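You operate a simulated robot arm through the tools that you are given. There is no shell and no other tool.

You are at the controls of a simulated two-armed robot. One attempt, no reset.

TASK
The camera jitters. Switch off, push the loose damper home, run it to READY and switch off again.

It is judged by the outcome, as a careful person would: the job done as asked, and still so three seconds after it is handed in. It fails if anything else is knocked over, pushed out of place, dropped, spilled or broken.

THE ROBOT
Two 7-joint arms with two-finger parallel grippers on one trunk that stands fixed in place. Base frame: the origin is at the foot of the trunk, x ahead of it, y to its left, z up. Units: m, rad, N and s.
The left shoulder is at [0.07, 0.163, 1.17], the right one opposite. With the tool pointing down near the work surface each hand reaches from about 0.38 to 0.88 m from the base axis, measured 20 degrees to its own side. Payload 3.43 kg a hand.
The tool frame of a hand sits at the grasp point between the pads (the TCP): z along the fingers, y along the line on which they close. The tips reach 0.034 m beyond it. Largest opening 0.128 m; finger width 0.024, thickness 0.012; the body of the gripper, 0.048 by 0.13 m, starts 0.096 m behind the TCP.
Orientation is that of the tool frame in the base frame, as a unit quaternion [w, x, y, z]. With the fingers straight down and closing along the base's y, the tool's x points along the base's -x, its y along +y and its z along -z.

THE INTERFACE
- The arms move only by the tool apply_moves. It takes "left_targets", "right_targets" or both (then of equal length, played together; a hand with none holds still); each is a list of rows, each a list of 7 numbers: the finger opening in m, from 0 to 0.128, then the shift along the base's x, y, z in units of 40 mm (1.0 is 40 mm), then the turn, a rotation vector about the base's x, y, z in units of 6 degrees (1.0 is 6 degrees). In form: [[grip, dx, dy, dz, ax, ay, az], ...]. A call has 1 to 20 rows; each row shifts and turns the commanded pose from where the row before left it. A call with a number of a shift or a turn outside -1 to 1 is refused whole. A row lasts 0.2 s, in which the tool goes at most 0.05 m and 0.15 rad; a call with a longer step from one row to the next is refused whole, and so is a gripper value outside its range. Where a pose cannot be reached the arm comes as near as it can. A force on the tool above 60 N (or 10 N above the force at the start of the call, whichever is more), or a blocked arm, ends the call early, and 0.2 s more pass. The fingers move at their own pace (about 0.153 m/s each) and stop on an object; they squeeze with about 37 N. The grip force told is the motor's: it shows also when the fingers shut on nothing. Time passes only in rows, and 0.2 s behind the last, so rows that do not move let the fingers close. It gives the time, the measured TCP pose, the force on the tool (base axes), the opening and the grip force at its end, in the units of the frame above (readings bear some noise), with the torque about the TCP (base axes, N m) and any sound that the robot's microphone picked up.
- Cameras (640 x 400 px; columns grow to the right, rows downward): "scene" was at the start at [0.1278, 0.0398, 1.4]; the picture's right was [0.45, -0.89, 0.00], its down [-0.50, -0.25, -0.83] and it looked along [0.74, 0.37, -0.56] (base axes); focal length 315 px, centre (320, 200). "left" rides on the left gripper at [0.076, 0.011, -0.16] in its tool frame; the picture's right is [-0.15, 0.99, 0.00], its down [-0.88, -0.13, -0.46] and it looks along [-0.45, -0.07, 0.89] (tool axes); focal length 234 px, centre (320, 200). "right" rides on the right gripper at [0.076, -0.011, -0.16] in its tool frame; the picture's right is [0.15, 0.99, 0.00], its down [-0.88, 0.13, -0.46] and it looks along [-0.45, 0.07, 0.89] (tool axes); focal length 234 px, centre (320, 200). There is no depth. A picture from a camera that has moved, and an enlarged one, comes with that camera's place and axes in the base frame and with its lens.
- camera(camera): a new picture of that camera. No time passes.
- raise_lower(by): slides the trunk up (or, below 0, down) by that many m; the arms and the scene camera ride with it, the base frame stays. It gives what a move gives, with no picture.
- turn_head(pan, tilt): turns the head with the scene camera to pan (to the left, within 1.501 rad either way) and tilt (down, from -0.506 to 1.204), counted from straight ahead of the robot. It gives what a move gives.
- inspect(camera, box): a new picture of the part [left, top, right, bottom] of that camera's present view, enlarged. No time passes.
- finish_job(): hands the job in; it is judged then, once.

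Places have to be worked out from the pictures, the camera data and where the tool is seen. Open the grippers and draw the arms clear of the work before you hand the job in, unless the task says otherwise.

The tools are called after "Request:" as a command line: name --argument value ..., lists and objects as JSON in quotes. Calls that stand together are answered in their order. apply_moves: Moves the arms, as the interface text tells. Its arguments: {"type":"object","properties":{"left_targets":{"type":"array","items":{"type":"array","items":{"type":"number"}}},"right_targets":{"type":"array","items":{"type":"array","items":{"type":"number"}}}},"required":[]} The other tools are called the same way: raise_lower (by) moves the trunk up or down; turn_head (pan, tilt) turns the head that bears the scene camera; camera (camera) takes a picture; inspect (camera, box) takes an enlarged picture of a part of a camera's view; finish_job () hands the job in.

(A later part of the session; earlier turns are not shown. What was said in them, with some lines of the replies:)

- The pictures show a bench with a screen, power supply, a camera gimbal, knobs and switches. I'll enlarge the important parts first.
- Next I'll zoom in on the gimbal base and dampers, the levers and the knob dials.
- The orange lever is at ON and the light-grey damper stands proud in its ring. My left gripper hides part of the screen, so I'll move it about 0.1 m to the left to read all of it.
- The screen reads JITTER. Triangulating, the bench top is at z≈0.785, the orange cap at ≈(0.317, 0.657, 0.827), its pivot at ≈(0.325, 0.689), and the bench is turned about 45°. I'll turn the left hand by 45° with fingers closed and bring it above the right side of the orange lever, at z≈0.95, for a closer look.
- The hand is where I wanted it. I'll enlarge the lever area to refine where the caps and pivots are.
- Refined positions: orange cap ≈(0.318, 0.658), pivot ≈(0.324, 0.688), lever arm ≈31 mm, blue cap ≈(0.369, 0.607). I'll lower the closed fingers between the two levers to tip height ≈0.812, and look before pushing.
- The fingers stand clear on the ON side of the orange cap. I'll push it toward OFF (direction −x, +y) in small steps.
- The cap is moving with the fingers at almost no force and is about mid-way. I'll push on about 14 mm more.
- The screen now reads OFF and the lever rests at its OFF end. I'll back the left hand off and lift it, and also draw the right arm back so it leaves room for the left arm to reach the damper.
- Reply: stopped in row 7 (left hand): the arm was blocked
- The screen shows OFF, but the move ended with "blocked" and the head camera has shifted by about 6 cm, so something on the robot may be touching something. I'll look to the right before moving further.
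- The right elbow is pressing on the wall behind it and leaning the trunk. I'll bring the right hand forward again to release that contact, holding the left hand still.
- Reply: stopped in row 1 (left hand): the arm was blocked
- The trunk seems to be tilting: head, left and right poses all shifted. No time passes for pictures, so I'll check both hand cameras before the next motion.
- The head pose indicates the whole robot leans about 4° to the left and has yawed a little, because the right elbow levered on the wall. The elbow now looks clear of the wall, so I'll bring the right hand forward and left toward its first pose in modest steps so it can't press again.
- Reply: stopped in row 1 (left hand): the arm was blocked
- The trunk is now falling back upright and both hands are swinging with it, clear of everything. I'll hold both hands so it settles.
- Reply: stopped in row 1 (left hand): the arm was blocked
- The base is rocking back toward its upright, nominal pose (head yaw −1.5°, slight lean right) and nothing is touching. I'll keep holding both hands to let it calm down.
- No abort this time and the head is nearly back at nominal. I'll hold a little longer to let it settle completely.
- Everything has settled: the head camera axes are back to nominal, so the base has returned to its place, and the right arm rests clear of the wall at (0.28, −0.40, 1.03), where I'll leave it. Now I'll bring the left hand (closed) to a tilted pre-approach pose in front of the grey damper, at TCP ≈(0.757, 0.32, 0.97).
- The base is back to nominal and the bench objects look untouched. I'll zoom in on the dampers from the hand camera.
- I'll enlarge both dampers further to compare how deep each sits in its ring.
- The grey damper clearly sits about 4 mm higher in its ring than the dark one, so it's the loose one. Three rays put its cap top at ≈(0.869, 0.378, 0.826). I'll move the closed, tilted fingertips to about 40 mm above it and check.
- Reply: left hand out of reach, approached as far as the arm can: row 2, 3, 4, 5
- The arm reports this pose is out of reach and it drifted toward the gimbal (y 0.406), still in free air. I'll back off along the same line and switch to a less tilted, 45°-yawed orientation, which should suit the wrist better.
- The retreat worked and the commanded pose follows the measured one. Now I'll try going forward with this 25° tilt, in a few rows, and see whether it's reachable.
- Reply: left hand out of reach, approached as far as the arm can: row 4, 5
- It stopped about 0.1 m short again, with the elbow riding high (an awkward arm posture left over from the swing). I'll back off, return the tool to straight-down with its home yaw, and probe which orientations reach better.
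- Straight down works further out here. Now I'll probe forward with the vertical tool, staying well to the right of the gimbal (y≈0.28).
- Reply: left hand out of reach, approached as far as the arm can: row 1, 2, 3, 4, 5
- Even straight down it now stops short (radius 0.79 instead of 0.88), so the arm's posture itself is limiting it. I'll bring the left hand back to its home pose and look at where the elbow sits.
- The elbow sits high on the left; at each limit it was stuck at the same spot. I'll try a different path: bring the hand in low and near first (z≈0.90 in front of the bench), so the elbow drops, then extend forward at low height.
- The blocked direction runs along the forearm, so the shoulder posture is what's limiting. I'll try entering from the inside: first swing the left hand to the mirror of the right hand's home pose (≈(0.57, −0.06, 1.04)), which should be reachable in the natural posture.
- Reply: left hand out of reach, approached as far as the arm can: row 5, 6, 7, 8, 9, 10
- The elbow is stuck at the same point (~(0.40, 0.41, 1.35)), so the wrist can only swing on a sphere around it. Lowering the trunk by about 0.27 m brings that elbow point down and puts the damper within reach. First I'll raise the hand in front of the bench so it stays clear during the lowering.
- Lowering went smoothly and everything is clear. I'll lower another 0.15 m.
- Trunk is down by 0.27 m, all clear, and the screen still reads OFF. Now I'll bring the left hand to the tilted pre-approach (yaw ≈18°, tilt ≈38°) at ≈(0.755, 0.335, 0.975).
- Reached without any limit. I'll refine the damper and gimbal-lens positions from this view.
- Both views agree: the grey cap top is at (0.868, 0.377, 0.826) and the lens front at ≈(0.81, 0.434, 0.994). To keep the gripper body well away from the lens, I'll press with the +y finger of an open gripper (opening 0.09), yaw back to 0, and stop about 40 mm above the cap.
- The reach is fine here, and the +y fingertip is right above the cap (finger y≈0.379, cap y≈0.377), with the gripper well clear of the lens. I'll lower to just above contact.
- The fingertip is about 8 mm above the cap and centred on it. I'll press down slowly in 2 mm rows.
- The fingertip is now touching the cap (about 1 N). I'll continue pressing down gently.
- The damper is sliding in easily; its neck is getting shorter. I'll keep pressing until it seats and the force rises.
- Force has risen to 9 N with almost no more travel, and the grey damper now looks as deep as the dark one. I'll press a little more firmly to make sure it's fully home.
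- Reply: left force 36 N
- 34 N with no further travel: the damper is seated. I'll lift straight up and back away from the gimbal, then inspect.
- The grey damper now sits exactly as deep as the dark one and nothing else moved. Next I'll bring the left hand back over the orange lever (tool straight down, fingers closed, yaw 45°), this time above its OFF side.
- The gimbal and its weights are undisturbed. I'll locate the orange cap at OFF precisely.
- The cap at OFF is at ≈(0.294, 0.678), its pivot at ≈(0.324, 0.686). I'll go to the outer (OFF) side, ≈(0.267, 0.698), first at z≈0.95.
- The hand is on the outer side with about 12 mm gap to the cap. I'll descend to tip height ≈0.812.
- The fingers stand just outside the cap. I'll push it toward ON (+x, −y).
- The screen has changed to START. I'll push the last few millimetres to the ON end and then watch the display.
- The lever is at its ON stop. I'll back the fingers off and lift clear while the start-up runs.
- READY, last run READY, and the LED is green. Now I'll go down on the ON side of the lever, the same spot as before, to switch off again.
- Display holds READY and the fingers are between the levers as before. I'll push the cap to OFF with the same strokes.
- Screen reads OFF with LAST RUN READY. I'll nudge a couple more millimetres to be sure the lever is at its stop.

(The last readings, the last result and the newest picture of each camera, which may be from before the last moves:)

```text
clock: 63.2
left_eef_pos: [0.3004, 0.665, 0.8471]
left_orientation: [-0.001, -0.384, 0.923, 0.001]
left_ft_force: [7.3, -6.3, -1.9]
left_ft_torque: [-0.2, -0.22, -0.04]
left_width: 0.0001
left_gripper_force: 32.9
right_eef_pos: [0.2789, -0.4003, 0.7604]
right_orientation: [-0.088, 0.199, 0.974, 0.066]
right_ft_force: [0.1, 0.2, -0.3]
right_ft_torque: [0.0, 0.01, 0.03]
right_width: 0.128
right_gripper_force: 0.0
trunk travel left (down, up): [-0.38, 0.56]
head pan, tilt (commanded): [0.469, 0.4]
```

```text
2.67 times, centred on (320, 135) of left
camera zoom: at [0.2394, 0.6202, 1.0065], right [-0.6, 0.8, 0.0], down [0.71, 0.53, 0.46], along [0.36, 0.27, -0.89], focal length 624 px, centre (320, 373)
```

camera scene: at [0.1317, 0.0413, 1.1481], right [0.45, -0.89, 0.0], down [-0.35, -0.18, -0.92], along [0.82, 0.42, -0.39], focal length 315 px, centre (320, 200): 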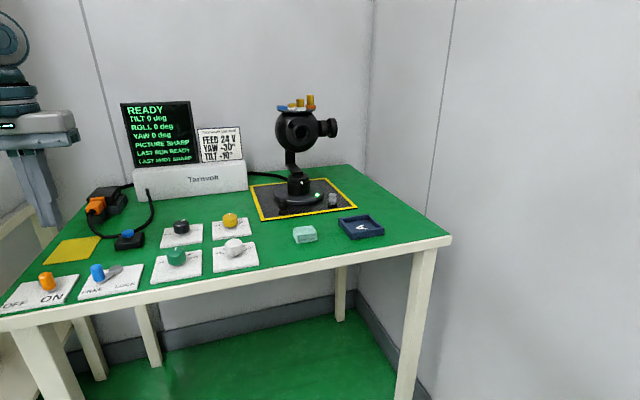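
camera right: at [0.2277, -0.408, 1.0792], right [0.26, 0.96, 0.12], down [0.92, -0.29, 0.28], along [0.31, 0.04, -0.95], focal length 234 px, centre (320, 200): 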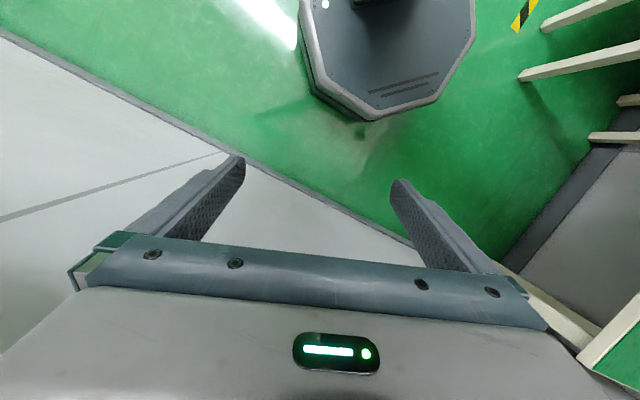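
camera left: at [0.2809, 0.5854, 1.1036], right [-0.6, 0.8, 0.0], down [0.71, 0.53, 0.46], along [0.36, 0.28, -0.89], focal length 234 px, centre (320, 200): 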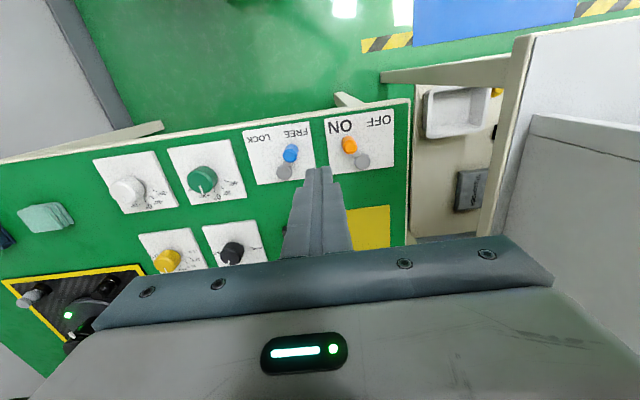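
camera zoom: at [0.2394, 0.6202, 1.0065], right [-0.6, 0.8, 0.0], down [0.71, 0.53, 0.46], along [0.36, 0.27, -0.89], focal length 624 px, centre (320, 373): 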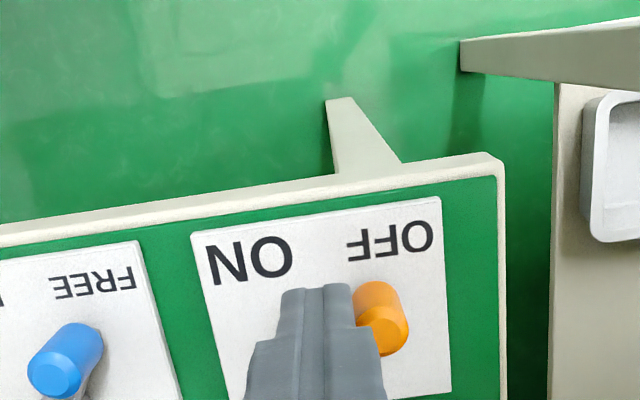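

The lever is hard against its OFF stop (≈10 N). I'll back off, lift, draw the left hand clear in front of the bench and open the gripper.

Request:
apply_moves --left_targets '[[0, 0.2, -0.2, 0, 0, 0, 0], [0, 0.05, -0.05, 0.6, 0, 0, 0], [0, 0, 0, 0.8, 0, 0, 0], [0, 0, 0, 0.8, 0, 0, 0], [0, 0, 0, 0.8, 0, 0, 0], [0, 0, -0.4, 0.5, 0, 0, 0], [0, 0.1, -0.7, 0, 0, 0, 0], [0, 0.1, -0.8, 0, 0, 0, 0], [0, 0.1, -0.8, 0, 0, 0, 0], [0, 0.1, -0.8, 0, 0, 0, 0], [0.04, 0.1, -0.8, 0, 0, 0, 0], [0.08, 0.1, -0.7, 0, 0, 0, 0], [0.1, 0, -0.4, 0, 0, 0, 0], [0.1, 0, 0, 0, 0, 0, 0], [0.1, 0, 0, 0, 0, 0, 0]]'

Request:
camera --camera "scene"

Request:
inspect --camera "scene" --box '[0, 90, 260, 330]'

Request:
inspect --camera "scene" --box '[240, 80, 400, 250]'

```text
clock: 66.4
left_eef_pos: [0.3321, 0.4428, 0.9848]
left_orientation: [0.0, -0.384, 0.923, 0.001]
left_ft_force: [0.5, -0.1, 0.1]
left_ft_torque: [0.03, -0.01, 0.01]
left_width: 0.1001
left_gripper_force: 0.0
right_eef_pos: [0.2795, -0.3999, 0.7618]
right_orientation: [-0.088, 0.199, 0.974, 0.065]
right_ft_force: [0.5, 0.5, -0.7]
right_ft_torque: [0.01, -0.01, 0.01]
right_width: 0.128
right_gripper_force: 0.1
trunk travel left (down, up): [-0.38, 0.56]
head pan, tilt (commanded): [0.469, 0.4]
```

```text
taken
camera scene: at [0.1313, 0.0415, 1.1482], right [0.45, -0.89, 0.0], down [-0.35, -0.18, -0.92], along [0.82, 0.42, -0.39], focal length 315 px, centre (320, 200)
```

scene: 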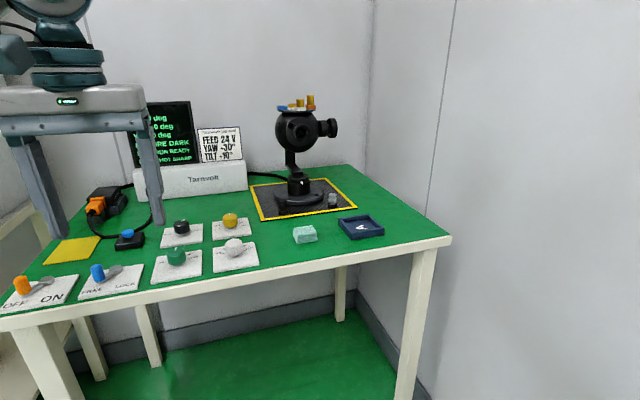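

```text
1.67 times, centred on (130, 210) of scene
camera zoom: at [0.1313, 0.0415, 1.1482], right [0.45, -0.89, 0.0], down [-0.35, -0.18, -0.92], along [0.82, 0.42, -0.39], focal length 524 px, centre (637, 183)
```

zoom: 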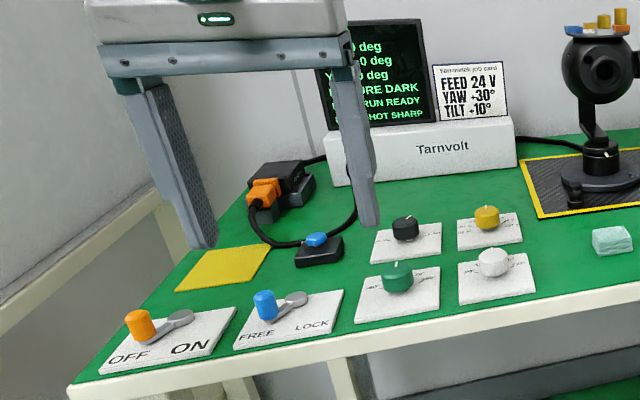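

```text
2.35 times, centred on (320, 165) of scene
camera zoom: at [0.1313, 0.0415, 1.1482], right [0.45, -0.89, 0.0], down [-0.35, -0.18, -0.92], along [0.82, 0.42, -0.39], focal length 740 px, centre (320, 282)
```

zoom: 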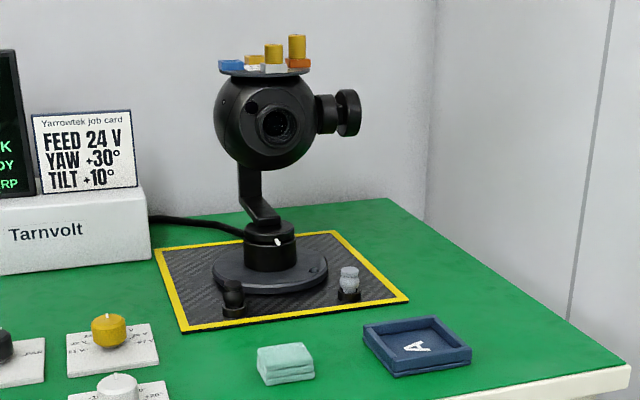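

Lever is at OFF, damper seated, everything in place. I'll draw the left hand slightly further from the bench so the screen is fully visible for a last check.

Request:
apply_moves --left_targets '[[0.1, 0, 0, 0.5, 0, 0, 0], [0.1, 0, -0.6, 0.5, 0, 0, 0], [0.1, 0, -0.7, 0.3, 0, 0, 0], [0.1, 0, -0.7, 0, 0, 0, 0], [0.1, 0, -0.5, 0, 0, 0, 0], [0.1, 0, 0, 0, 0, 0, 0]]'

Request:
camera --camera "scene"

Request:
camera --camera "left"

```text
clock: 67.8
left_eef_pos: [0.3323, 0.34, 1.0377]
left_orientation: [0.0, -0.385, 0.923, 0.001]
left_ft_force: [-0.2, 0.8, -1.1]
left_ft_torque: [0.01, 0.0, -0.01]
left_width: 0.1
left_gripper_force: 0.1
right_eef_pos: [0.2791, -0.3998, 0.7595]
right_orientation: [-0.087, 0.199, 0.974, 0.065]
right_ft_force: [-0.3, -0.2, -0.7]
right_ft_torque: [0.01, 0.03, -0.01]
right_width: 0.1277
right_gripper_force: 0.1
trunk travel left (down, up): [-0.38, 0.56]
head pan, tilt (commanded): [0.469, 0.4]
```

```text
taken
camera scene: at [0.1313, 0.0418, 1.1482], right [0.45, -0.89, 0.0], down [-0.35, -0.18, -0.92], along [0.82, 0.42, -0.39], focal length 315 px, centre (320, 200)
```

scene: 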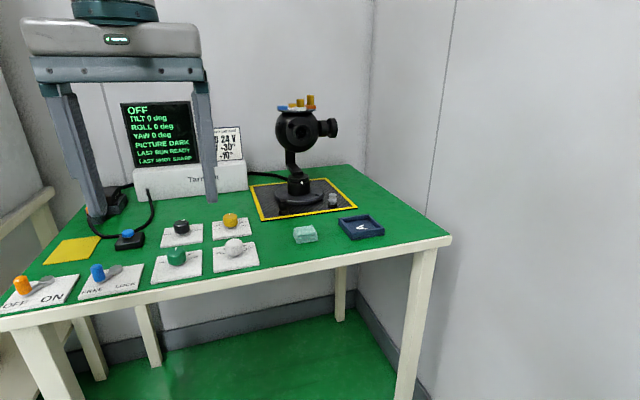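

```text
taken
camera left: at [0.2721, 0.295, 1.1976], right [-0.6, 0.8, 0.0], down [0.71, 0.53, 0.46], along [0.36, 0.28, -0.89], focal length 234 px, centre (320, 200)
```

left: 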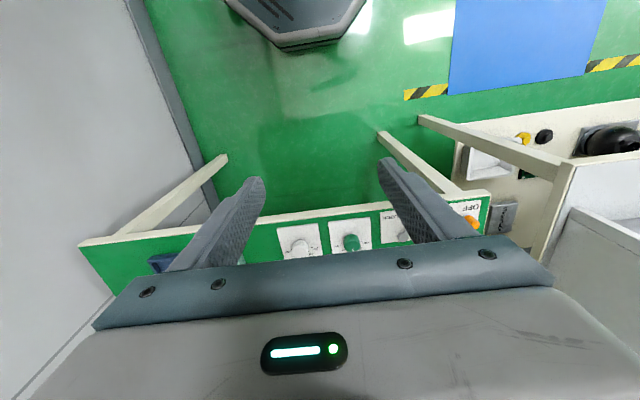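

The screen reads OFF with LAST RUN READY, and the orange lever is at its OFF stop. The damper is home, everything else on the bench is in place, and both hands are open and clear. I'm handing the job in.

Request:
finish_job

```text
The job is handed in.
```

The job is done and handed in. I switched the camera off, pushed the loose grey damper home, ran it to READY, and switched it off again. The screen now reads OFF with LAST RUN READY.

- **Damper:** it now sits as deep in its ring as the dark one beside it. It took about 34 N at the end with no further travel.
- **Final state:** the orange lever is against its OFF stop, and the other controls, the gimbal weights and the tray look untouched. Both grippers are open and clear of the bench.
- **Wall contact:** while I was moving the right arm out of the way, its elbow pressed against the wall. That tipped the whole robot a few degrees to the left, and both arms swung before it settled back to its original position. Nothing on the bench appeared to move, but I did not check the wall or the elbow for marks.
- **Trunk height:** the left arm could not reach the damper at first, so I lowered the trunk 0.27 m. I left it at that height.
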